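You operate a simulated robot arm through the tools that you are given. There is no shell and no other tool. Be economical: measure what you need, move in short steps, check, and stop when the job is done.

You are at the controls of a simulated robot arm. One attempt, no reset.

TASK
Wipe the smear off the window with the pale blue cloth, then dust the sill.
Fine: the beige duster is for the sill; don't crack the glass, and put both back. Set down upright: beige duster. What is to be rubbed or washed off counts as gone when no trace of it is left.

Only the result counts: the job must be done as asked and must still hold three seconds after the hand-in. Knocking over, shifting, dropping, spilling or breaking anything else fails it. Flat cloth is picked up by pressing the open fingertips on it (5 to 10 N) and closing them slowly along it; thin cloth reads only 2 to 8 mm in the jaws.

THE ROBOT
A 7-joint arm with a three-finger gripper, fixed in place. Base frame: the origin is at the foot of the arm, x ahead of it, y to its left, z up. Lengths are in mm, angles in rad, forces in N, time in s.
With the tool pointing down near the work surface it reaches from about 100 to 740 mm from the base axis. Its first joint turns from -2.897 to 2.897 rad. Payload 2.69 kg.
The TCP is the grasp point between the finger pads, 29 mm short of the fingertips. In the tool frame z runs along the fingers and y along their closing line. The gripper opens to 120 mm. The gripper's body begins 78 mm behind the TCP.
Orientation is told as [roll, pitch, yaw] about the base's x, y, z axes, in that order, counted from this pose: with the fingers straight down and closing along the base's y, the tool's x points along the base's -x, its y along +y and its z along -z.

THE INTERFACE
- The arm moves only by the tool drive_tool. Its argument "rows" is a list of rows, each a list of 6 numbers: the shift along the tool's x, y, z in mm, then the turn, a rotation vector about the tool's x, y, z in rad. In form: [[dx, dy, dz, wx, wy, wz], ...]. A call has 1 to 8 rows; each row is the pose to reach, as a shift and turn from the pose commanded when the call began, along the tool's axes at that moment. "grip" is the gripper command, from -1 (fully open) to 1 (shut), values between in proportion, set as the call begins (left out, the last holds). A row lasts 0.2 s, in which the tool goes at most 50 mm and 0.15 rad; a call with a longer step from one row to the next is refused whole, and so is a gripper value outside its range. Where a pose cannot be reached the arm comes as near as it can. A force on the tool above 60 N (or 10 N above the force at the start of the call, whichever is more), or a blocked arm, ends the call early, and 0.2 s more pass. The fingers move at their own pace and stop on an object; they squeeze with about 38 N. The grip force told is the motor's: it shows also when the fingers shut on nothing. Time passes only in rows, and 0.2 s behind the last, so rows that repeat a pose let the fingers close. It gives the time, the measured TCP pose, the force on the tool (base axes), the opening and the grip force at its end, in the units of the frame above (readings bear some noise), with the torque about the TCP (base axes, N m) and any sound that the robot's microphone picked up.
- Cameras (640 x 400 px; columns grow to the right, rows downward): "scene" is fixed at [399.3, -500.2, 1720.6]; the picture's right is [0.44, 0.90, 0.00], its down [0.82, -0.41, -0.40] and it looks along [-0.36, 0.18, -0.92] (base axes); focal length 214 px, centre (320, 200). "wrist" rides on the gripper at [63, 0, -104] in the tool frame; the picture's right is [0.00, 1.00, 0.00], its down [-0.83, 0.00, -0.56] and it looks along [-0.56, 0.00, 0.83] (tool axes); focal length 275 px, centre (320, 200). There is no depth. A picture from a camera that has moved, and an enlarged one, comes with that camera's place and axes in the base frame and with its lens.
- grab_frame(camera): a new picture of that camera. The clock stands still meanwhile.
- raise_lower(by): slides the trunk up (or, below 0, down) by that many mm; the arm rides with it, the base frame stays. It gives what a move gives, with no picture.
- zoom(camera, box): a new picture of the part [left, top, right, bottom] of that camera's present view, enlarged. The clock stands still meanwhile.
- sign_off(): hands the job in; it is judged then, once.

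Go step by step. Nothing tells you positions but the pictures and the camera data: compare them with the known pose of the tool, close in by small moves and look again before you grip or let go. The budget is 120 turns and 76 pictures, counting those below and the enlarged ones. Unless the task says otherwise, let go and move clear before handing in, and close with one line.

The tools are called after "Request:" as name(argument=value, ...) on one line, values as JSON. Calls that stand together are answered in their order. drive_tool: Moves the arm, as the interface text tells. Its arguments: {"type":"object","properties":{"rows":{"type":"array"},"grip":{"type":"number"}},"required":["rows"]} The other tools are called the same way: raise_lower (by) slides the trunk up or down; grab_frame (camera) takes a picture; zoom (camera, box) takes an enlarged picture of a part of a camera's view; sign_off () hands the job in.

At the start:

```text
time_s: 0.0
position: [279.5, -313.2, 1476.1]
tool_rot: [-0.001, -0.001, -0.001]
contact_force: [-0.9, -0.1, 0.1]
ft_torque: [0.01, 0.0, 0.0]
width: 120.4
gripper_force: 0.2
trunk travel left (down, up): [-525.0, 61.0]
```

scene: 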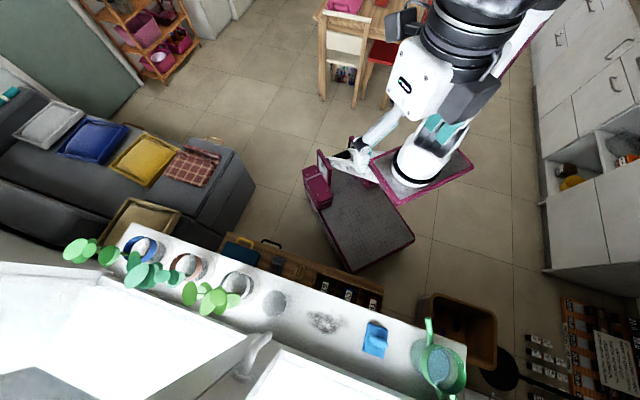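
wrist: 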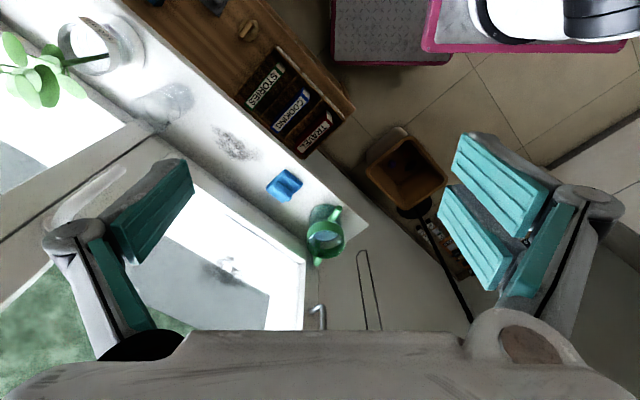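

I see a white sill with plants, a grey disc, a dust patch, a blue cloth and a green watering can, with the window beyond it. I'll enlarge the pictures to identify the items before moving.

Request:
zoom(camera="scene", box=[220, 240, 480, 400])

Request:
zoom(camera="scene", box=[0, 200, 320, 400])

Request:
zoom(camera="wrist", box=[40, 60, 400, 330])

Request:
zoom(camera="scene", box=[280, 80, 480, 280])

```text
2.46 times, centred on (350, 320) of scene
camera zoom: at [399.3, -500.2, 1720.6], right [0.44, 0.9, 0.0], down [0.82, -0.41, -0.4], along [-0.36, 0.18, -0.92], focal length 528 px, centre (246, -95)
```

zoom: 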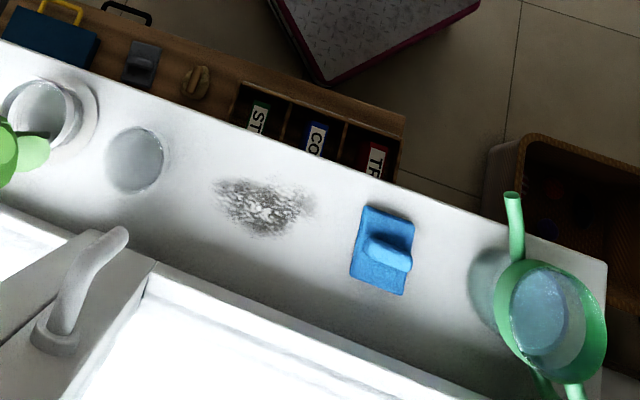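

```text
2.00 times, centred on (160, 300) of scene
camera zoom: at [399.3, -500.2, 1720.6], right [0.44, 0.9, 0.0], down [0.82, -0.41, -0.4], along [-0.36, 0.18, -0.92], focal length 429 px, centre (640, 0)
```

zoom: 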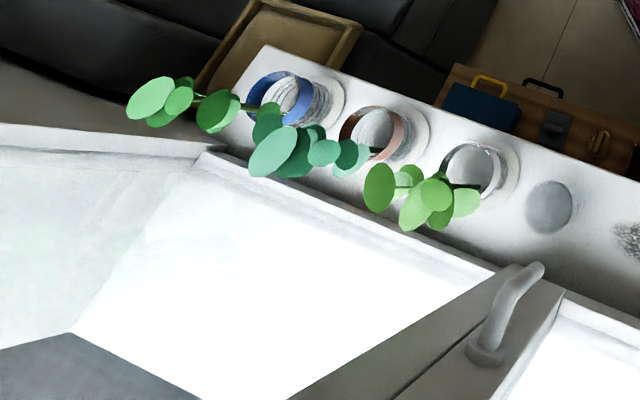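

```text
1.48 times, centred on (220, 195) of wrist
camera zoom: at [216.1, -313.8, 1580.0], right [0.0, 1.0, 0.0], down [0.83, 0.0, 0.56], along [0.56, 0.0, -0.83], focal length 408 px, centre (468, 207)
```

zoom: 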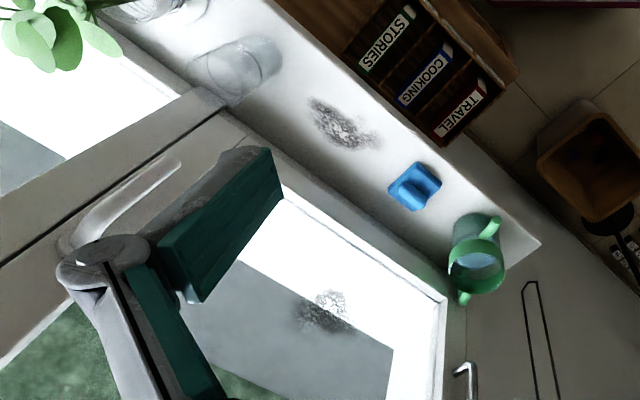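

```text
2.00 times, centred on (380, 180) of scene
camera zoom: at [399.3, -500.2, 1720.6], right [0.44, 0.9, 0.0], down [0.82, -0.41, -0.4], along [-0.36, 0.18, -0.92], focal length 429 px, centre (200, 240)
```

zoom: 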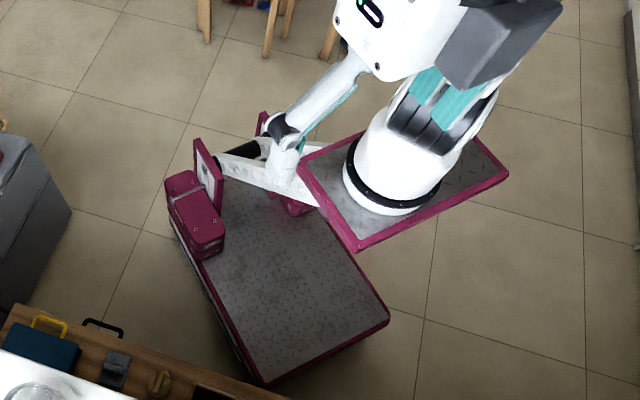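

The blue block is at about (579,-406,972), the sill is at z≈960, and the window runs at 45° to the base axes. I still have to find the pale blue cloth and the beige duster, so I'm enlarging the wooden shelf below the sill and the other areas.

Request:
zoom(camera="scene", box=[210, 225, 330, 300])

Request:
zoom(camera="scene", box=[400, 270, 640, 400])

Request:
zoom(camera="wrist", box=[280, 180, 480, 340])

Request:
zoom(camera="wrist", box=[120, 0, 300, 110])

```text
5.33 times, centred on (270, 262) of scene
camera zoom: at [399.3, -500.2, 1720.6], right [0.44, 0.9, 0.0], down [0.82, -0.41, -0.4], along [-0.36, 0.18, -0.92], focal length 1144 px, centre (587, -133)
```

zoom: 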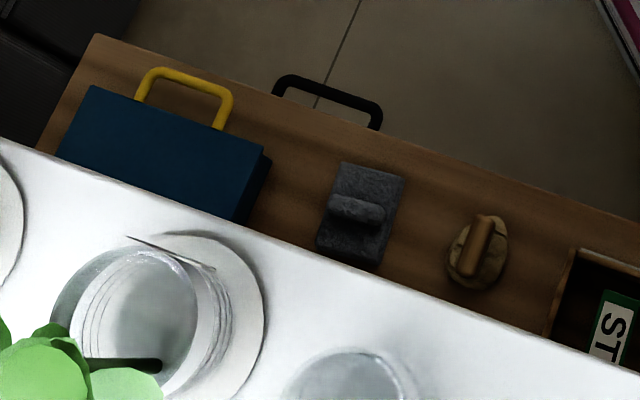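

```text
2.67 times, centred on (520, 335) of scene
camera zoom: at [399.3, -500.2, 1720.6], right [0.44, 0.9, 0.0], down [0.82, -0.41, -0.4], along [-0.36, 0.18, -0.92], focal length 572 px, centre (-213, -160)
```

zoom: 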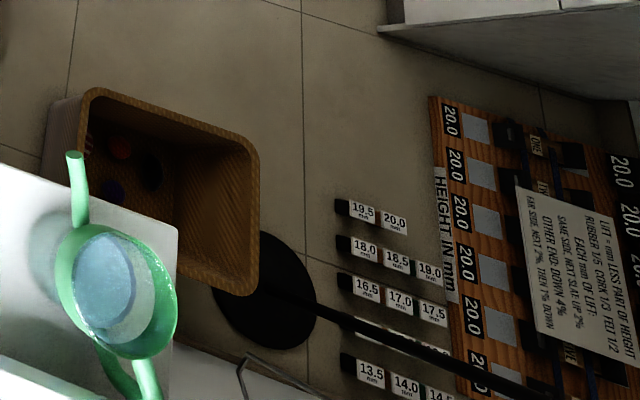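

```text
2.50 times, centred on (380, 260) of wrist
camera zoom: at [216.1, -313.8, 1580.0], right [0.0, 1.0, 0.0], down [0.83, 0.0, 0.56], along [0.56, 0.0, -0.83], focal length 688 px, centre (170, 50)
```

zoom: 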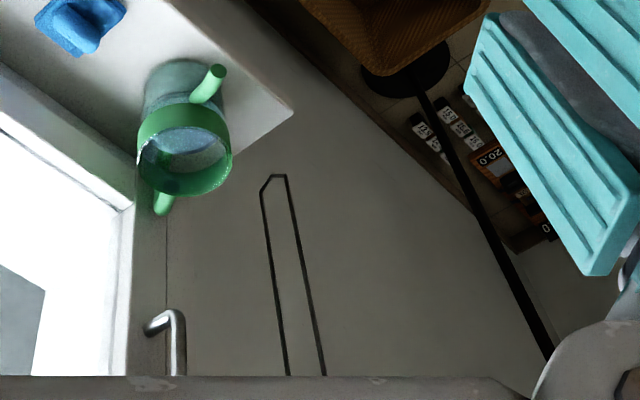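

```text
3.56 times, centred on (210, 55) of wrist
camera zoom: at [216.1, -313.8, 1580.0], right [0.0, 1.0, 0.0], down [0.83, 0.0, 0.56], along [0.56, 0.0, -0.83], focal length 979 px, centre (711, 716)
```

zoom: 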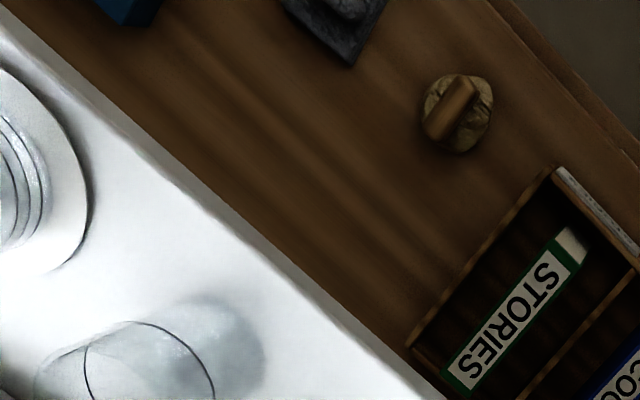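

The round tan puck with a handle on the wooden cabinet looks like the beige duster, and there is a dust patch on the sill. I see no cloth yet. I'll tilt the wrist camera up to look at the window and the wall on the right.

Request:
drive_tool(rows=[[15, 0, 0, 0, -0.14, 0], [30, 0, 0, 0, -0.28, 0], [45, 0, 0, 0, -0.42, 0], [60, 0, 0, 0, -0.56, 0], [60, 0, 0, 0, -0.6, 0]], grip=-1)

Request:
grab_frame(camera="wrist")

```text
time_s: 1.2
position: [219.8, -313.6, 1474.5]
tool_rot: [0.001, -0.602, -0.001]
contact_force: [0.1, 0.3, -1.3]
ft_torque: [0.01, 0.01, -0.01]
width: 120.0
gripper_force: 0.1
trunk travel left (down, up): [-525.0, 61.0]
```

```text
65 pictures are left
camera wrist: at [108.6, -313.3, 1525.2], right [0.0, 1.0, 0.0], down [0.37, 0.0, 0.93], along [0.93, 0.0, -0.37], focal length 275 px, centre (320, 200)
```

wrist: 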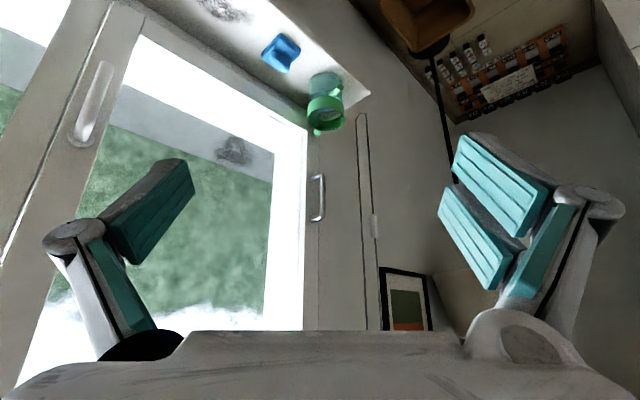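

There is no cloth on the window wall. I see the smear on the right pane at about column 235, row 150. Next I'll look at the cabinet top below and under the sill, so I'm levelling the tool again and then turning it to face the window.

Request:
drive_tool(rows=[[0, 0, 0, 0, 0.15, 0], [0, 0, 0, 0, 0.3, 0], [0, 0, 0, 0, 0.45, 0], [0, 0, 0, 0, 0.6, 0]])

Request:
drive_tool(rows=[[0, 20, 20, 0, 0, 0.14], [0, 40, 40, 0, 0, 0.28], [0, 60, 60, 0, 0, 0.42], [0, 80, 80, 0, 0, 0.56], [0, 100, 100, 0, 0, 0.7], [0, 100, 120, 0, 0, 0.785]])

Request:
grab_frame(camera="wrist")

Request:
grab_frame(camera="scene")

```text
time_s: 2.2
position: [220.8, -314.3, 1475.1]
tool_rot: [-0.001, 0.0, -0.001]
contact_force: [-0.5, 0.5, 0.4]
ft_torque: [0.0, -0.05, 0.02]
width: 119.9
gripper_force: 0.1
trunk travel left (down, up): [-525.0, 61.0]
```

```text
time_s: 3.2
position: [240.7, -251.4, 1361.5]
tool_rot: [0.028, 0.174, -0.533]
contact_force: [0.0, -0.7, -0.1]
ft_torque: [0.01, -0.01, 0.0]
width: 120.1
gripper_force: 0.0
trunk travel left (down, up): [-525.0, 61.0]
stopped in row 5: the arm was blocked; the commanded pose is now the measured one
```

```text
64 pictures are left
camera wrist: at [199.8, -232.7, 1475.5], right [0.51, 0.86, 0.03], down [0.78, -0.48, 0.4], along [0.36, -0.18, -0.91], focal length 275 px, centre (320, 200)
```

wrist: 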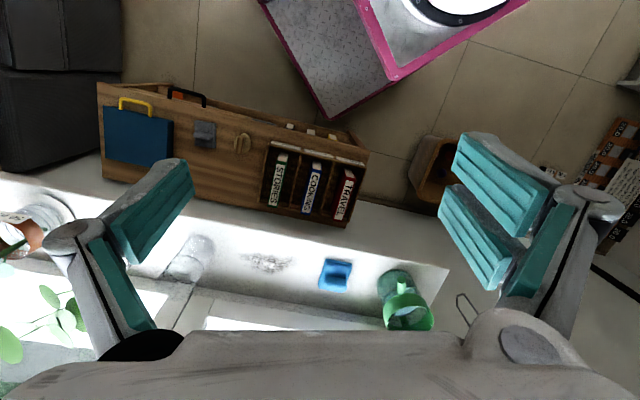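

```text
63 pictures are left
```

scene: 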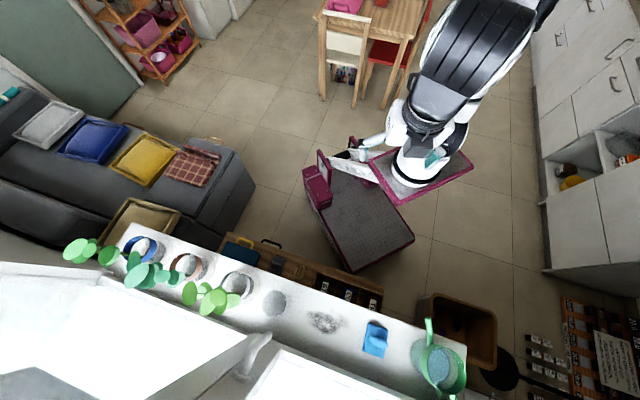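

The arm was blocked close in, which does no harm. I'll enlarge the cabinet and the can region to look for the cloth.

Request:
zoom(camera="wrist", box=[90, 70, 270, 200])

Request:
zoom(camera="wrist", box=[240, 110, 460, 340])

```text
3.08 times, centred on (180, 135) of wrist
camera zoom: at [199.8, -232.7, 1475.5], right [0.51, 0.86, 0.03], down [0.78, -0.48, 0.4], along [0.36, -0.18, -0.91], focal length 847 px, centre (751, 400)
```

zoom: 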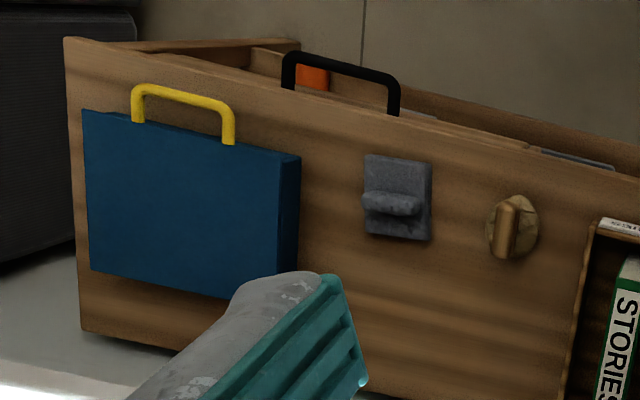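

```text
1.74 times, centred on (350, 225) of wrist
camera zoom: at [199.8, -232.7, 1475.5], right [0.51, 0.86, 0.03], down [0.78, -0.48, 0.4], along [0.36, -0.18, -0.91], focal length 479 px, centre (268, 156)
```

zoom: 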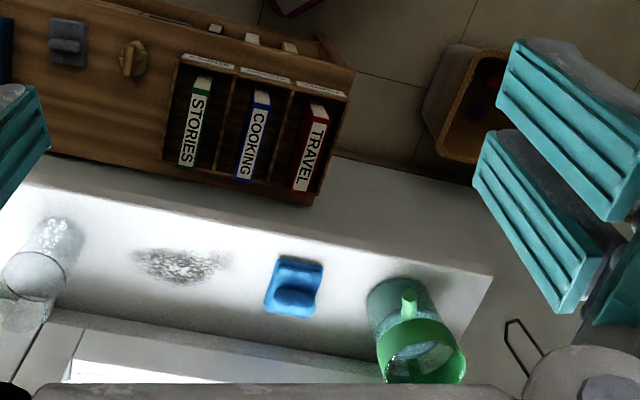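

The wooden cabinet top at z≈520 holds the tan duster with its handle, a grey look-alike and a blue case, but no cloth shows yet. I'll lower the trunk and look around from nearer.

Request:
raise_lower(by=-250)

Request:
grab_frame(camera="wrist")

```text
time_s: 5.1
position: [259.8, -263.6, 1146.6]
tool_rot: [0.053, 0.307, -0.523]
contact_force: [-0.4, 0.8, 0.5]
ft_torque: [-0.04, 0.0, 0.02]
width: 120.1
gripper_force: 0.1
trunk travel left (down, up): [-326.0, 260.0]
stopped: the arm was blocked; the commanded pose is now the measured one
```

```text
60 pictures are left
camera wrist: at [231.1, -254.9, 1265.0], right [0.51, 0.86, 0.05], down [0.82, -0.5, 0.28], along [0.26, -0.1, -0.96], focal length 275 px, centre (320, 200)
```

wrist: 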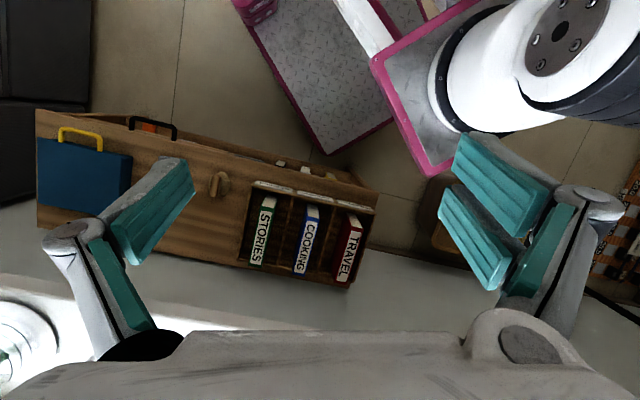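

The arm is against a joint limit because it is close in. I'll straighten the tool and move it outward, then look again.

Request:
drive_tool(rows=[[-30, 0, -5, 0, -0.1, 0], [-60, 0, -10, 0, -0.2, 0], [-90, 0, -20, 0, -0.3, 0], [-110, 0, -25, 0, -0.307, 0.1], [-120, 0, -30, 0, -0.307, 0.2]])

Request:
grab_frame(camera="wrist")

Request:
grab_frame(camera="scene")

```text
time_s: 6.3
position: [365.3, -324.4, 1142.1]
tool_rot: [0.02, -0.001, -0.737]
contact_force: [-0.1, -0.5, 0.7]
ft_torque: [0.01, -0.02, 0.03]
width: 120.1
gripper_force: 0.1
trunk travel left (down, up): [-326.0, 260.0]
```

```text
59 pictures are left
camera wrist: at [316.6, -283.9, 1246.1], right [0.67, 0.74, 0.02], down [0.61, -0.56, 0.56], along [0.42, -0.36, -0.83], focal length 275 px, centre (320, 200)
```

wrist: 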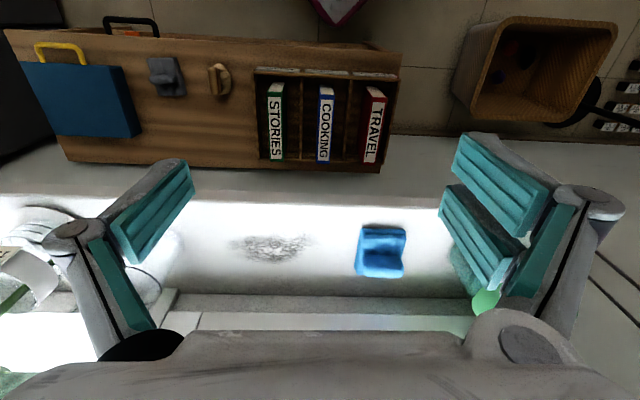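

```text
58 pictures are left
```

scene: 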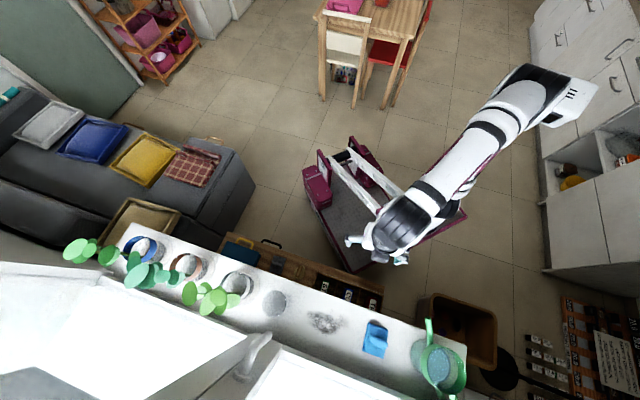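

Two items share the pad-with-handle shape, the blue one on the sill and the grey one on the cabinet. I'll look at both closely, along with the duster.

Request:
zoom(camera="wrist", box=[340, 210, 430, 290])

Request:
zoom(camera="wrist", box=[130, 45, 250, 125])

```text
5.00 times, centred on (385, 250) of wrist
camera zoom: at [316.6, -283.9, 1246.1], right [0.67, 0.74, 0.02], down [0.61, -0.56, 0.56], along [0.42, -0.36, -0.83], focal length 1376 px, centre (-5, -50)
```

zoom: 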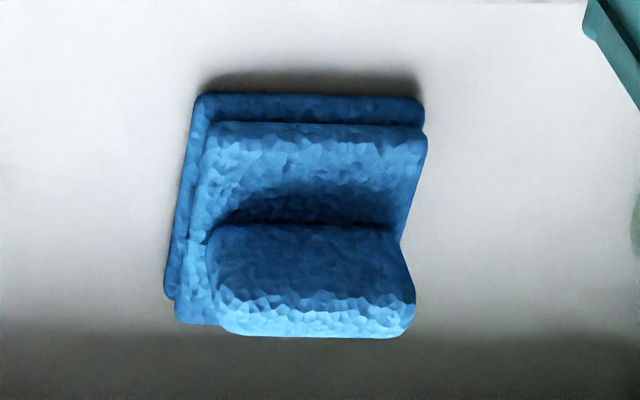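

```text
5.00 times, centred on (190, 85) of wrist
camera zoom: at [316.6, -283.9, 1246.1], right [0.67, 0.74, 0.02], down [0.61, -0.56, 0.56], along [0.42, -0.36, -0.83], focal length 1376 px, centre (970, 775)
```

zoom: 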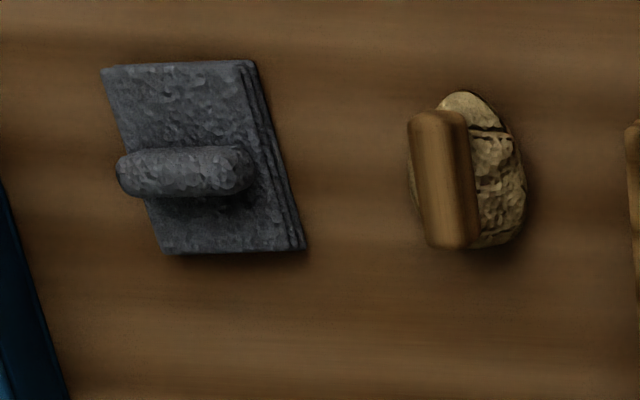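

The blue and grey pads are folded cloths with a bunched grip ridge, so the one on the sill at (579,-406) is the cloth for the window. The tan puck on the cabinet is the beige duster. I'll move above the blue cloth and turn the jaws to close across its ridge.

Request:
drive_tool(rows=[[-16, 6, 0, 0, 0, -0.14], [-32, 12, 0, 0, 0, -0.28], [-48, 18, 0, 0, 0, -0.42], [-64, 25, 0, 0, 0, -0.56], [-80, 31, 0, 0, 0, -0.7], [-96, 37, 0, 0, 0, -0.84], [-112, 43, 0, 0, 0, -0.98], [-128, 50, 0, 0, 0, -1.12]])

Request:
grab_frame(camera="wrist")

```text
time_s: 8.1
position: [490.6, -374.8, 1142.1]
tool_rot: [0.009, -0.017, 0.387]
contact_force: [0.9, -0.1, 0.8]
ft_torque: [0.0, -0.05, 0.0]
width: 120.1
gripper_force: 0.1
trunk travel left (down, up): [-326.0, 260.0]
```

```text
55 pictures are left
camera wrist: at [431.9, -400.8, 1245.9], right [-0.38, 0.92, 0.01], down [0.76, 0.31, 0.57], along [0.52, 0.22, -0.82], focal length 275 px, centre (320, 200)
```

wrist: 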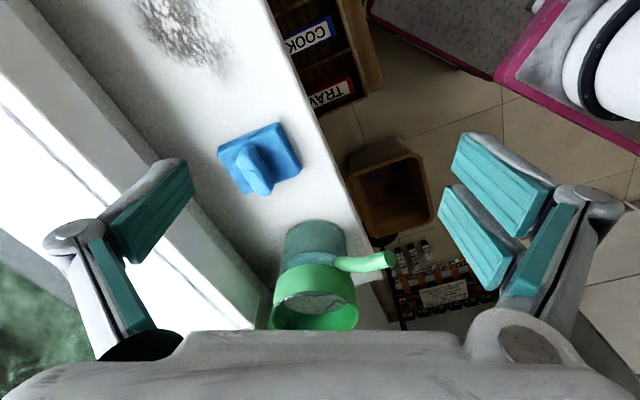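

The cloth sits at about (580,-409) with its ridge parallel to the wall. I'm turning the last 0.4 rad and centring over it.

Request:
drive_tool(rows=[[-20, -20, 0, 0, 0, -0.13], [-45, -42, 0, 0, 0, -0.27], [-69, -65, 0, 0, 0.0, -0.4], [-69, -65, 0, 0, 0.0, -0.4]])

Request:
grab_frame(camera="wrist")

```text
time_s: 9.1
position: [581.4, -409.0, 1140.4]
tool_rot: [0.003, -0.02, 0.787]
contact_force: [0.3, 0.7, 0.1]
ft_torque: [0.01, -0.02, 0.0]
width: 119.8
gripper_force: 0.1
trunk travel left (down, up): [-326.0, 260.0]
```

```text
54 pictures are left
camera wrist: at [535.9, -455.9, 1244.2], right [-0.71, 0.7, 0.0], down [0.58, 0.58, 0.57], along [0.4, 0.41, -0.82], focal length 275 px, centre (320, 200)
```

wrist: 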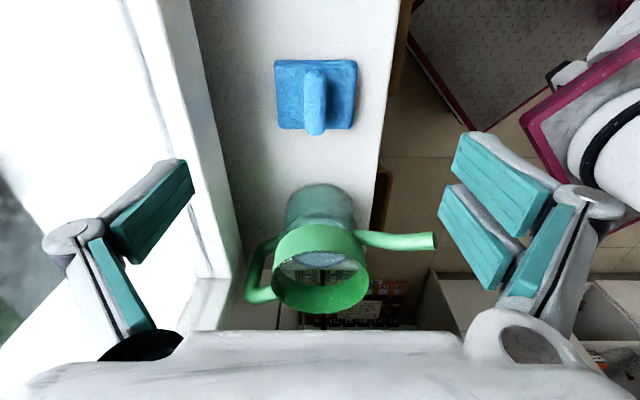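

The ridge is centred under the jaws, within about 4 mm. I'll narrow the jaws to about 50 mm so the fingers land on the pad, and come down to just above it.

Request:
drive_tool(rows=[[0, -4, 0, 0, 0.015, 0], [0, -4, 35, 0, 0.015, 0], [0, -4, 70, 0, 0.015, 0], [0, -4, 105, 0, 0.015, 0]], grip=0.17)

Request:
grab_frame(camera="wrist")

```text
time_s: 10.1
position: [584.7, -411.3, 1035.6]
tool_rot: [0.001, -0.002, 0.785]
contact_force: [-0.4, -0.4, 0.7]
ft_torque: [-0.03, -0.02, 0.03]
width: 49.8
gripper_force: 0.0
trunk travel left (down, up): [-326.0, 260.0]
```

```text
53 pictures are left
camera wrist: at [539.0, -456.3, 1140.5], right [-0.71, 0.7, 0.0], down [0.58, 0.59, 0.56], along [0.39, 0.4, -0.83], focal length 275 px, centre (320, 200)
```

wrist: 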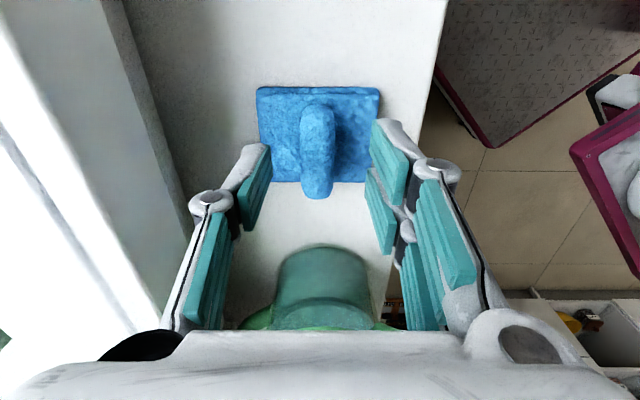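

I'm well centred. I'll descend gently, watching the force.

Request:
drive_tool(rows=[[0, 0, 10, 0, 0, 0], [0, 0, 18, 0, 0, 0], [0, 0, 24, 0, 0, 0], [0, 0, 28, 0, 0, 0], [0, 0, 30, 0, 0, 0]])

Request:
zoom(camera="wrist", box=[200, 60, 440, 260])

```text
time_s: 11.3
position: [585.7, -411.2, 1006.1]
tool_rot: [0.002, -0.004, 0.785]
contact_force: [-0.1, -0.1, 0.1]
ft_torque: [-0.02, -0.01, 0.03]
width: 50.0
gripper_force: 0.0
trunk travel left (down, up): [-326.0, 260.0]
```

```text
2.00 times, centred on (320, 160) of wrist
camera zoom: at [540.5, -456.3, 1111.2], right [-0.71, 0.7, 0.0], down [0.58, 0.59, 0.56], along [0.39, 0.4, -0.83], focal length 551 px, centre (320, 280)
```

zoom: 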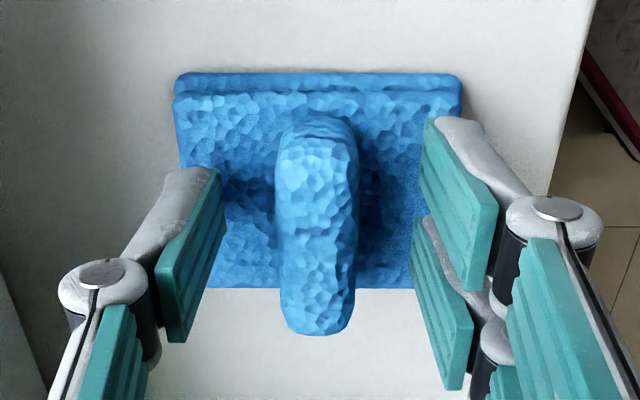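

No contact yet. I'll continue down in small steps.

Request:
drive_tool(rows=[[0, 0, 3, 0, 0, 0], [0, 0, 6, 0, 0, 0], [0, 0, 8, 0, 0, 0], [0, 0, 10, 0, 0, 0]])

```text
time_s: 12.3
position: [586.4, -412.1, 998.5]
tool_rot: [0.003, -0.004, 0.786]
contact_force: [-0.2, -0.2, -0.4]
ft_torque: [-0.02, 0.04, 0.02]
width: 49.6
gripper_force: 0.0
trunk travel left (down, up): [-326.0, 260.0]
```

The tips are around z=969 and beside the ridge. I'm closing now.

Request:
drive_tool(rows=[[0, 0, 0, 0, 0, 0], [0, 0, 0, 0, 0, 0], [0, 0, 0, 0, 0, 0]], grip=1)

Request:
zoom(camera="wrist", box=[200, 60, 440, 260])

```text
time_s: 13.1
position: [585.7, -411.2, 997.9]
tool_rot: [-0.001, -0.005, 0.786]
contact_force: [0.0, -0.2, 2.9]
ft_torque: [0.01, -0.04, 0.06]
width: 19.3
gripper_force: 37.8
trunk travel left (down, up): [-326.0, 260.0]
```

```text
2.00 times, centred on (320, 160) of wrist
camera zoom: at [541.1, -457.2, 1102.4], right [-0.71, 0.7, 0.0], down [0.58, 0.59, 0.56], along [0.39, 0.4, -0.83], focal length 551 px, centre (320, 280)
```

zoom: 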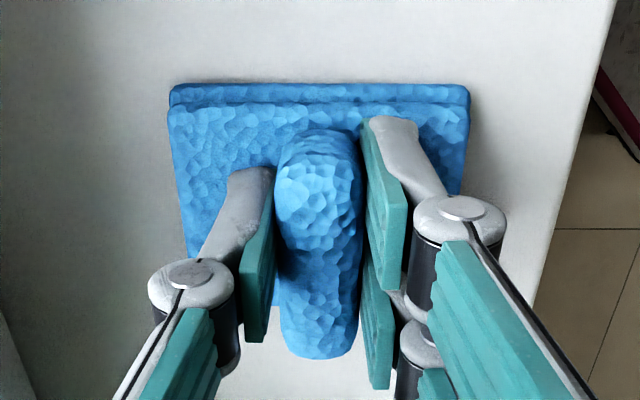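

The cloth is held at a width of 19 mm, picked up at (585.7,-411.2,997.9) with yaw 0.786. I'll lift it and back toward the room a little.

Request:
drive_tool(rows=[[0, 0, -25, 0, 0, 0], [0, 15, -65, 0, 0, 0], [0, 35, -105, 0, 0, 0], [0, 60, -150, 0, 0, 0], [0, 90, -190, 0, 0, 0], [0, 90, -190, 0, 0, 0]])

Request:
drive_tool(rows=[[0, 0, 0, 0.13, 0, 0], [0, 0, 0, 0.26, 0, 0], [0, 0, 0, 0.39, 0, 0], [0, 0, 0, 0.52, 0, 0], [0, 0, 0, 0.65, 0, 0], [0, 0, 0, 0.78, 0, 0]])

Request:
grab_frame(camera="scene")

Request:
grab_frame(camera="wrist")

```text
refused: row 4 steps farther than a row can; nothing moved
```

```text
time_s: 13.8
position: [585.1, -412.3, 1003.6]
tool_rot: [-0.329, -0.002, 0.785]
contact_force: [-7.2, 6.8, 34.1]
ft_torque: [1.23, 1.03, 0.12]
width: 23.4
gripper_force: 37.4
trunk travel left (down, up): [-326.0, 260.0]
stopped in row 3: the force on the tool passed its limit at 63 N (the readings are from after the stop); the commanded pose is now the measured one
```

```text
50 pictures are left
```

scene: 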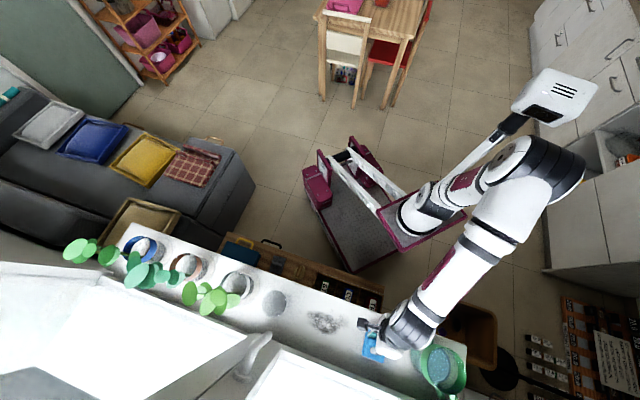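

```text
49 pictures are left
camera wrist: at [517.0, -433.7, 1102.9], right [-0.67, 0.67, -0.32], down [0.46, 0.72, 0.53], along [0.58, 0.21, -0.79], focal length 275 px, centre (320, 200)
```

wrist: 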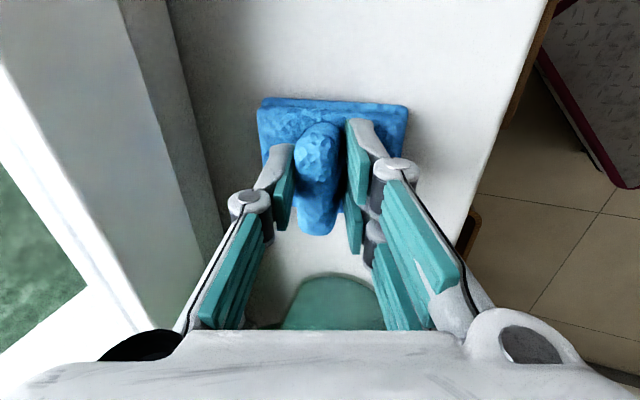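

The lift was refused (a step was too long), so the tilt pressed the cloth against the sill before it stopped. Nothing looks broken, so I'll undo the tilt and then lift on its own.

Request:
drive_tool(rows=[[0, 0, -1, -0.11, 0, 0], [0, 0, -2, -0.22, 0, 0], [0, 0, -2, -0.329, 0, 0], [0, 0, -2, -0.329, 0, 0]])

Request:
grab_frame(camera="wrist")

```text
time_s: 14.8
position: [584.4, -411.1, 1001.8]
tool_rot: [0.009, -0.005, 0.784]
contact_force: [0.2, -0.5, -0.4]
ft_torque: [-0.03, 0.01, 0.02]
width: 18.8
gripper_force: 38.3
trunk travel left (down, up): [-326.0, 260.0]
```

```text
48 pictures are left
camera wrist: at [540.7, -457.6, 1105.0], right [-0.71, 0.7, 0.01], down [0.59, 0.58, 0.56], along [0.39, 0.4, -0.83], focal length 275 px, centre (320, 200)
```

wrist: 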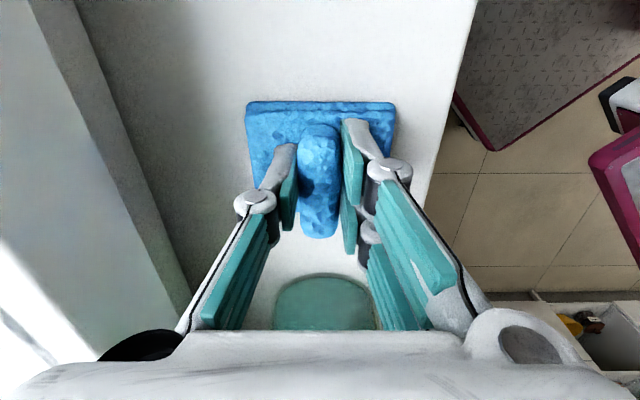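

The cloth is level in the jaws again, so I'll lift it now.

Request:
drive_tool(rows=[[0, 0, -25, 0, 0, 0], [0, 10, -65, 0, 0, 0], [0, 25, -105, 0, 0, 0], [0, 45, -145, 0, 0, 0], [0, 70, -185, 0, 0, 0], [0, 95, -200, 0, 0, 0]])

```text
time_s: 16.2
position: [516.9, -346.9, 1205.2]
tool_rot: [0.007, -0.004, 0.784]
contact_force: [-0.8, -0.4, -1.3]
ft_torque: [0.03, 0.05, -0.03]
width: 19.1
gripper_force: 38.0
trunk travel left (down, up): [-326.0, 260.0]
```

It is lifted. Now I'll tilt the tool up to face the window, in stages.

Request:
drive_tool(rows=[[0, 0, 0, 0.14, 0, 0], [0, 0, 0, 0.28, 0, 0], [0, 0, 0, 0.42, 0, 0], [0, 0, 0, 0.56, 0, 0], [0, 0, 0, 0.7, 0, 0], [0, 0, 0, 0.84, 0, 0]])

Request:
grab_frame(camera="wrist")

```text
time_s: 17.6
position: [533.5, -343.6, 1190.4]
tool_rot: [-0.801, 0.002, 0.81]
contact_force: [1.3, 1.5, 0.6]
ft_torque: [-0.01, 0.15, -0.12]
width: 18.9
gripper_force: 37.3
trunk travel left (down, up): [-326.0, 260.0]
```

```text
47 pictures are left
camera wrist: at [435.4, -339.5, 1263.4], right [-0.51, 0.48, -0.72], down [0.28, 0.88, 0.38], along [0.81, -0.01, -0.58], focal length 275 px, centre (320, 200)
```

wrist: 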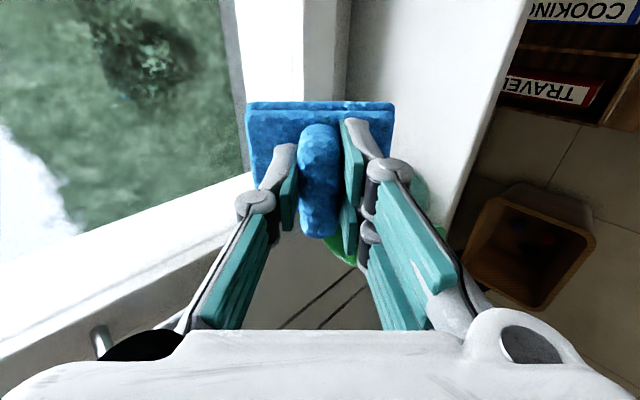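

The smear shows at the upper left, at about (641,-502,1193) on glass at n≈809. I'll finish the tilt while moving toward a stand-off in front of it.

Request:
drive_tool(rows=[[6, -9, 9, 0.13, 0, 0], [12, -18, 18, 0.26, 0, 0], [18, -27, 27, 0.39, 0, 0], [24, -36, 36, 0.52, 0, 0], [30, -45, 45, 0.65, 0, 0], [36, -58, 55, 0.77, 0, 0], [36, -58, 55, 0.77, 0, 0]])

Request:
grab_frame(camera="wrist")

```text
time_s: 19.2
position: [548.8, -426.6, 1207.6]
tool_rot: [-1.605, -0.005, 0.787]
contact_force: [0.3, 0.3, -1.1]
ft_torque: [0.0, 0.02, 0.01]
width: 19.1
gripper_force: 38.3
trunk travel left (down, up): [-326.0, 260.0]
```

```text
46 pictures are left
camera wrist: at [429.7, -397.3, 1204.9], right [0.02, -0.02, -1.0], down [0.19, 0.98, -0.02], along [0.98, -0.19, 0.03], focal length 275 px, centre (320, 200)
```

wrist: 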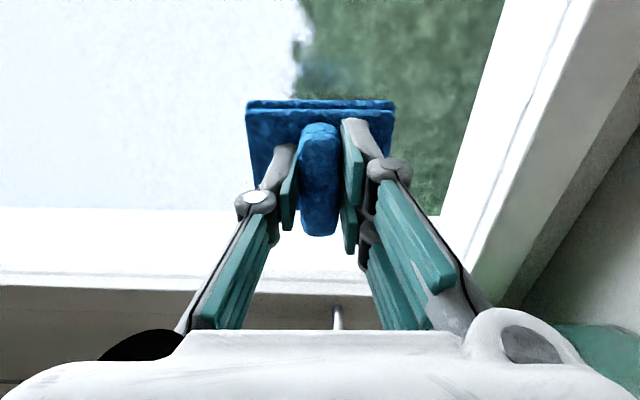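

The tool is horizontal with the cloth facing the glass and the smear right behind the pad. I'll level it the last 0.03 rad and approach to just short of the glass.

Request:
drive_tool(rows=[[-5, 5, 20, -0.034, 0, 0], [-10, 10, 40, -0.034, 0, 0], [-10, 10, 55, -0.034, 0, 0], [-10, 10, 60, -0.034, 0, 0]])

Request:
grab_frame(camera="wrist")

```text
time_s: 20.2
position: [599.4, -463.0, 1199.4]
tool_rot: [-1.571, -0.006, 0.784]
contact_force: [0.6, -0.7, -0.5]
ft_torque: [0.04, 0.03, 0.02]
width: 19.0
gripper_force: 37.6
trunk travel left (down, up): [-326.0, 260.0]
```

```text
45 pictures are left
camera wrist: at [480.5, -434.0, 1200.6], right [0.0, 0.0, -1.0], down [0.2, 0.98, 0.0], along [0.98, -0.2, 0.0], focal length 275 px, centre (320, 200)
```

wrist: 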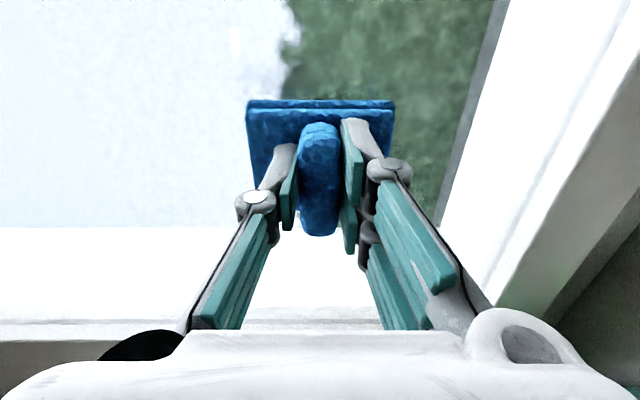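

I'm close. I'll creep toward the glass in small steps, watching the force.

Request:
drive_tool(rows=[[0, 0, 4, 0, 0, 0], [0, 0, 8, 0, 0, 0], [0, 0, 11, 0, 0, 0], [0, 0, 14, 0, 0, 0]])

```text
time_s: 21.2
position: [608.0, -472.5, 1199.3]
tool_rot: [-1.569, -0.005, 0.787]
contact_force: [-12.9, 16.4, 0.8]
ft_torque: [-0.03, 0.01, 0.82]
width: 19.1
gripper_force: 38.0
trunk travel left (down, up): [-326.0, 260.0]
```

Contact is at 21 N, which is firmer than I want, so I'm easing off.

Request:
drive_tool(rows=[[0, 0, -2, 0, 0, 0], [0, 0, -2, 0, 0, 0]])

```text
time_s: 21.8
position: [607.2, -471.4, 1200.1]
tool_rot: [-1.57, -0.003, 0.786]
contact_force: [-0.7, 0.5, -0.6]
ft_torque: [0.02, 0.02, -0.01]
width: 19.2
gripper_force: 38.1
trunk travel left (down, up): [-326.0, 260.0]
```

Request:
drive_tool(rows=[[0, 0, 0.6, 0, 0, 0], [0, 0, 1, 0, 0, 0]])

```text
time_s: 22.4
position: [609.0, -472.3, 1200.6]
tool_rot: [-1.57, -0.005, 0.787]
contact_force: [-3.1, 2.8, -2.0]
ft_torque: [0.0, 0.07, 0.1]
width: 19.2
gripper_force: 38.0
trunk travel left (down, up): [-326.0, 260.0]
```

About 4 N of pressing is a gentle contact. I estimate the smear spans d 73–130 and z 1162–1227, so I'll rub around the present spot.

Request:
drive_tool(rows=[[0, 15, 0.3, 0, 0, 0], [0, 30, 0.3, 0, 0, 0], [0, 10, 0.3, 0, 0, 0], [0, -15, 0.3, 0, 0, 0], [0, -30, 0.3, 0, 0, 0], [15, -30, 0.3, 0, 0, 0], [15, -10, 0.3, 0, 0, 0], [15, 10, 0.3, 0, 0, 0]])

```text
time_s: 24.2
position: [600.0, -480.6, 1190.0]
tool_rot: [-1.57, -0.005, 0.784]
contact_force: [-4.7, 3.4, 2.8]
ft_torque: [0.07, -0.07, 0.17]
width: 19.0
gripper_force: 37.6
trunk travel left (down, up): [-326.0, 260.0]
```

The contact is steady at about 6 N, so I'll continue over the -d side.

Request:
drive_tool(rows=[[0, 20, 0, 0, 0, 0], [15, 20, 0, 0, 0, 0], [15, 0, 0, 0, 0, 0], [15, -20, 0, 0, 0, 0], [15, -40, 0, 0, 0, 0], [-5, -40, 0, 0, 0, 0], [-25, -40, 0, 0, 0, 0], [-38, -40, 0, 0, 0, 0]])

Request:
drive_tool(rows=[[0, 20, 0, 0, 0, 0], [0, 40, 0, 0, 0, 0], [0, 60, 0, 0, 0, 0], [12, 60, 0, 0, 0, 0], [12, 40, 0, 0, 0, 0], [12, 20, 0, 0, 0, 0], [12, 0, 0, 0, 0, 0], [23, 30, 0, 0, 0, 0]])

```text
time_s: 26.0
position: [622.7, -457.8, 1230.6]
tool_rot: [-1.57, -0.008, 0.782]
contact_force: [-27.6, 12.1, 0.7]
ft_torque: [-0.02, 0.04, 0.21]
width: 19.5
gripper_force: 38.3
trunk travel left (down, up): [-326.0, 260.0]
```

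```text
time_s: 27.8
position: [609.5, -472.6, 1202.4]
tool_rot: [-1.577, -0.006, 0.784]
contact_force: [-12.0, 13.1, 8.2]
ft_torque: [-0.18, -0.19, 0.07]
width: 19.3
gripper_force: 37.8
trunk travel left (down, up): [-326.0, 260.0]
```

The force rose to 18–28 N at the +d side, so I'm backing off to look at the result.

Request:
drive_tool(rows=[[0, 0, -20, 0, 0, 0], [0, 0, -50, 0, 0, 0], [25, 30, -80, 0, 0, 0], [50, 60, -100, 0, 0, 0]])

Request:
grab_frame(camera="wrist")

```text
time_s: 28.8
position: [506.1, -432.6, 1141.7]
tool_rot: [-1.569, -0.005, 0.787]
contact_force: [-0.2, 0.5, 0.5]
ft_torque: [0.01, 0.01, 0.02]
width: 18.9
gripper_force: 38.5
trunk travel left (down, up): [-326.0, 260.0]
```

```text
44 pictures are left
camera wrist: at [387.1, -404.0, 1141.3], right [0.0, 0.0, -1.0], down [0.19, 0.98, 0.0], along [0.98, -0.19, 0.0], focal length 275 px, centre (320, 200)
```

wrist: 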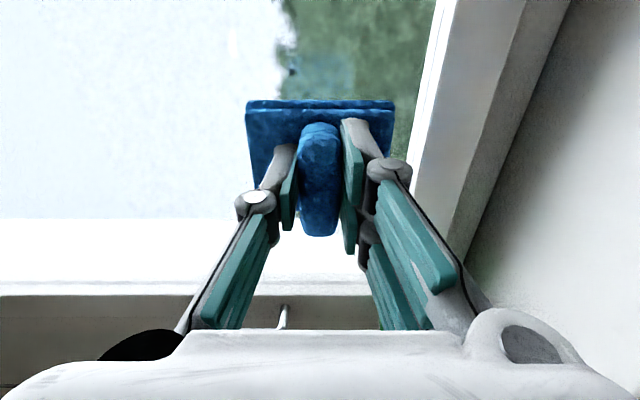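

The smear spot is hidden behind the cloth, so I'll slide sideways to uncover it.

Request:
drive_tool(rows=[[-30, -20, -20, 0, 0, 0], [-60, -40, -30, 0, 0, 0], [-90, -40, -40, 0, 0, 0], [-120, -40, -40, 0, 0, 0]])

Request:
grab_frame(camera="wrist")

```text
time_s: 29.8
position: [585.9, -361.0, 1204.9]
tool_rot: [-1.528, 0.002, 0.791]
contact_force: [0.8, -0.3, -0.5]
ft_torque: [0.05, 0.04, 0.02]
width: 19.0
gripper_force: 37.8
out of reach, approached as far as the arm can: row 1, 2, 3, 4
trunk travel left (down, up): [-326.0, 260.0]
```

```text
43 pictures are left
camera wrist: at [467.6, -333.3, 1209.3], right [-0.03, 0.03, -1.0], down [0.19, 0.98, 0.02], along [0.98, -0.19, -0.04], focal length 275 px, centre (320, 200)
```

wrist: 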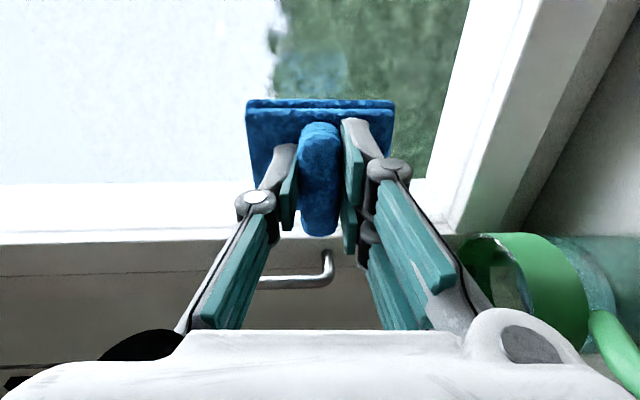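

Request:
zoom(camera="wrist", box=[230, 0, 430, 110])

```text
3.20 times, centred on (330, 55) of wrist
camera zoom: at [467.6, -333.3, 1209.3], right [-0.03, 0.03, -1.0], down [0.19, 0.98, 0.02], along [0.98, -0.19, -0.04], focal length 881 px, centre (288, 664)
```

zoom: 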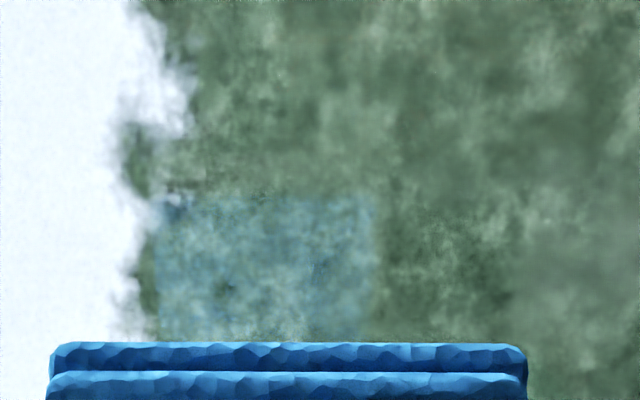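

The blue patch is just the cloth's reflection, and the covered area looks clean. I'll shift 30 mm to check the remaining strip too.

Request:
drive_tool(rows=[[15, 0, 0, 0, 0, 0], [32, 0, 0, 0, 0, 0], [32, 0, 0, 0, 0, 0]])

Request:
zoom(camera="wrist", box=[220, 0, 420, 110])

```text
time_s: 30.6
position: [559.5, -381.9, 1212.1]
tool_rot: [-1.55, -0.002, 0.787]
contact_force: [0.3, -0.2, -0.3]
ft_torque: [0.01, 0.0, -0.01]
width: 19.0
gripper_force: 38.1
trunk travel left (down, up): [-326.0, 260.0]
```

```text
3.20 times, centred on (320, 55) of wrist
camera zoom: at [439.4, -354.4, 1215.1], right [-0.02, 0.01, -1.0], down [0.19, 0.98, 0.01], along [0.98, -0.19, -0.02], focal length 881 px, centre (320, 664)
```

zoom: 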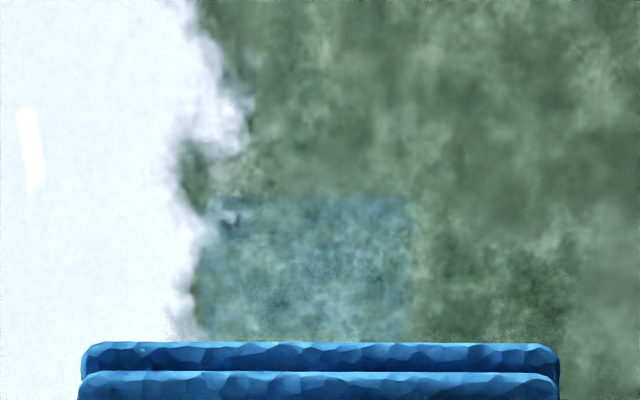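

The faint specks move with the camera, so they lie outdoors. I'll tilt back halfway, which gives me the same oblique view as before the wipe to confirm the result.

Request:
drive_tool(rows=[[0, 0, -5, -0.13, 0, 0], [0, 0, -10, -0.26, 0, 0], [0, 0, -15, -0.39, 0, 0], [0, 0, -20, -0.52, 0, 0], [0, 0, -25, -0.65, 0, 0], [0, 0, -30, -0.75, 0, 0]])

Request:
grab_frame(camera="wrist")

```text
time_s: 32.0
position: [534.2, -359.9, 1218.7]
tool_rot: [-0.818, -0.003, 0.784]
contact_force: [-0.6, 0.1, -1.3]
ft_torque: [0.03, -0.03, -0.04]
width: 19.3
gripper_force: 37.7
trunk travel left (down, up): [-326.0, 260.0]
```

```text
40 pictures are left
camera wrist: at [434.5, -351.3, 1290.3], right [-0.48, 0.48, -0.73], down [0.3, 0.88, 0.38], along [0.82, -0.03, -0.57], focal length 275 px, centre (320, 200)
```

wrist: 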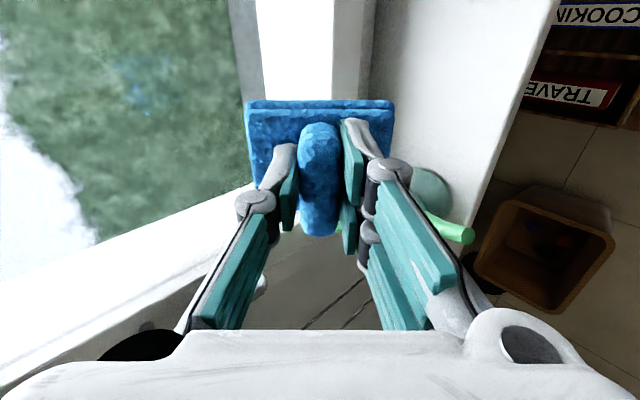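

The window is clean. Now I'll tilt fully down and return the cloth to its place.

Request:
drive_tool(rows=[[0, 0, 0, -0.14, 0, 0], [0, 0, 0, -0.28, 0, 0], [0, 0, 0, -0.42, 0, 0], [0, 0, 0, -0.56, 0, 0], [0, 0, 0, -0.7, 0, 0], [0, 0, 0, -0.818, 0, 0], [0, 0, 0, -0.818, 0, 0]])

```text
time_s: 33.6
position: [531.9, -361.7, 1220.5]
tool_rot: [-0.001, -0.003, 0.783]
contact_force: [-0.4, 0.4, -0.3]
ft_torque: [0.0, 0.02, 0.02]
width: 19.2
gripper_force: 37.9
trunk travel left (down, up): [-326.0, 260.0]
```

Request:
drive_tool(rows=[[-3, -25, 35, 0, 0, 0], [-3, -50, 75, 0, 0, 0], [-3, -73, 115, 0, 0, 0], [-3, -73, 160, 0, 0, 0], [-3, -73, 195, 0, 0, 0], [-3, -73, 210, 0, 0, 0], [-3, -73, 216, 0, 0, 0]])

Request:
grab_frame(camera="wrist")

```text
time_s: 35.2
position: [588.0, -409.3, 1004.9]
tool_rot: [-0.001, -0.003, 0.785]
contact_force: [0.4, 0.6, -0.4]
ft_torque: [0.01, 0.0, -0.04]
width: 18.8
gripper_force: 38.0
trunk travel left (down, up): [-326.0, 260.0]
```

```text
39 pictures are left
camera wrist: at [542.8, -455.1, 1108.8], right [-0.71, 0.7, 0.0], down [0.58, 0.59, 0.56], along [0.39, 0.4, -0.83], focal length 275 px, centre (320, 200)
```

wrist: 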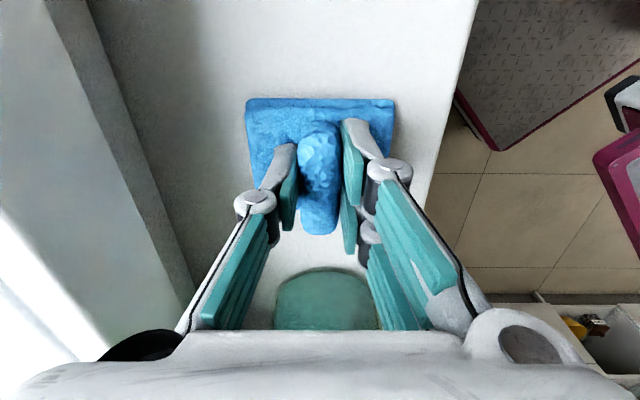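

It is almost down, so I'm lowering gently to touch.

Request:
drive_tool(rows=[[2, 0, 3, 0, 0, 0], [2, 0, 5, 0, 0, 0], [2, 0, 6, 0, 0, 0]])

```text
time_s: 36.0
position: [586.4, -411.5, 1000.0]
tool_rot: [-0.006, -0.003, 0.787]
contact_force: [-2.5, 3.8, 28.7]
ft_torque: [-0.12, 0.46, -0.02]
width: 19.2
gripper_force: 37.6
trunk travel left (down, up): [-326.0, 260.0]
```

It is seated on the sill. I'll ease off slightly and open to about 50 mm.

Request:
drive_tool(rows=[[0, 0, -1, 0, 0, 0], [0, 0, -1, 0, 0, 0]])

Request:
drive_tool(rows=[[0, 0, 0, 0, 0, 0], [0, 0, 0, 0, 0, 0], [0, 0, 0, 0, 0, 0]], grip=0.17)

Request:
drive_tool(rows=[[0, 0, -20, 0, 0, 0], [0, 0, -50, 0, 0, 0], [0, 0, -90, 0, 0, 0], [0, 0, -130, 0, 0, 0]])

Request:
grab_frame(camera="wrist")

```text
time_s: 36.6
position: [588.0, -411.9, 999.3]
tool_rot: [-0.005, -0.005, 0.786]
contact_force: [3.1, 4.3, 35.5]
ft_torque: [-0.1, 0.23, -0.03]
width: 18.9
gripper_force: 37.8
trunk travel left (down, up): [-326.0, 260.0]
```

```text
time_s: 37.4
position: [585.9, -413.0, 998.0]
tool_rot: [-0.001, -0.005, 0.785]
contact_force: [-0.4, 0.2, -1.2]
ft_torque: [-0.02, 0.04, 0.0]
width: 49.5
gripper_force: 0.1
trunk travel left (down, up): [-326.0, 260.0]
```

```text
time_s: 38.4
position: [586.7, -408.5, 1129.7]
tool_rot: [-0.003, -0.003, 0.784]
contact_force: [-0.3, 0.3, 0.1]
ft_torque: [0.03, -0.01, 0.0]
width: 49.7
gripper_force: 0.0
trunk travel left (down, up): [-326.0, 260.0]
```

```text
38 pictures are left
camera wrist: at [540.8, -454.3, 1233.3], right [-0.71, 0.7, 0.0], down [0.58, 0.59, 0.56], along [0.39, 0.4, -0.83], focal length 275 px, centre (320, 200)
```

wrist: 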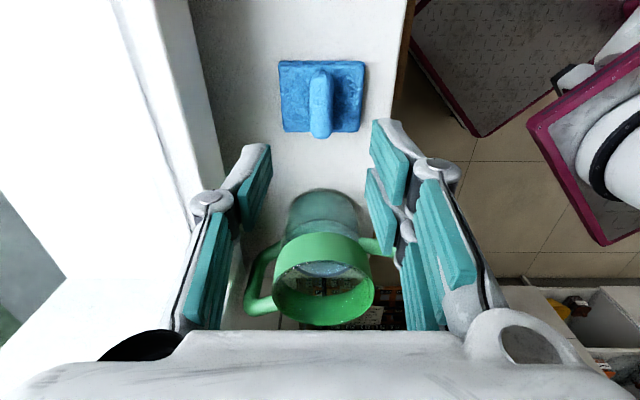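

The cloth is back in place. Next is the duster at about (257,-548, z≈520), with its handle bar along n, so I need the jaws closing along the wall at yaw ≈ -0.785. I'm retreating and turning back.

Request:
drive_tool(rows=[[0, 0, -40, 0, 0, 0], [5, 20, -60, 0, 0, 0.14], [15, 45, -60, 0, 0, 0.28], [25, 70, -60, 0, 0, 0.42], [35, 95, -60, 0, 0, 0.56], [45, 120, -60, 0, 0, 0.7], [60, 145, -60, 0, 0, 0.84], [75, 170, -60, 0, 0, 0.98]], grip=0.17)

```text
time_s: 40.2
position: [413.0, -342.8, 1190.8]
tool_rot: [0.004, -0.003, -0.195]
contact_force: [0.2, 0.0, -0.3]
ft_torque: [0.03, 0.03, -0.01]
width: 49.7
gripper_force: 0.1
trunk travel left (down, up): [-326.0, 260.0]
```

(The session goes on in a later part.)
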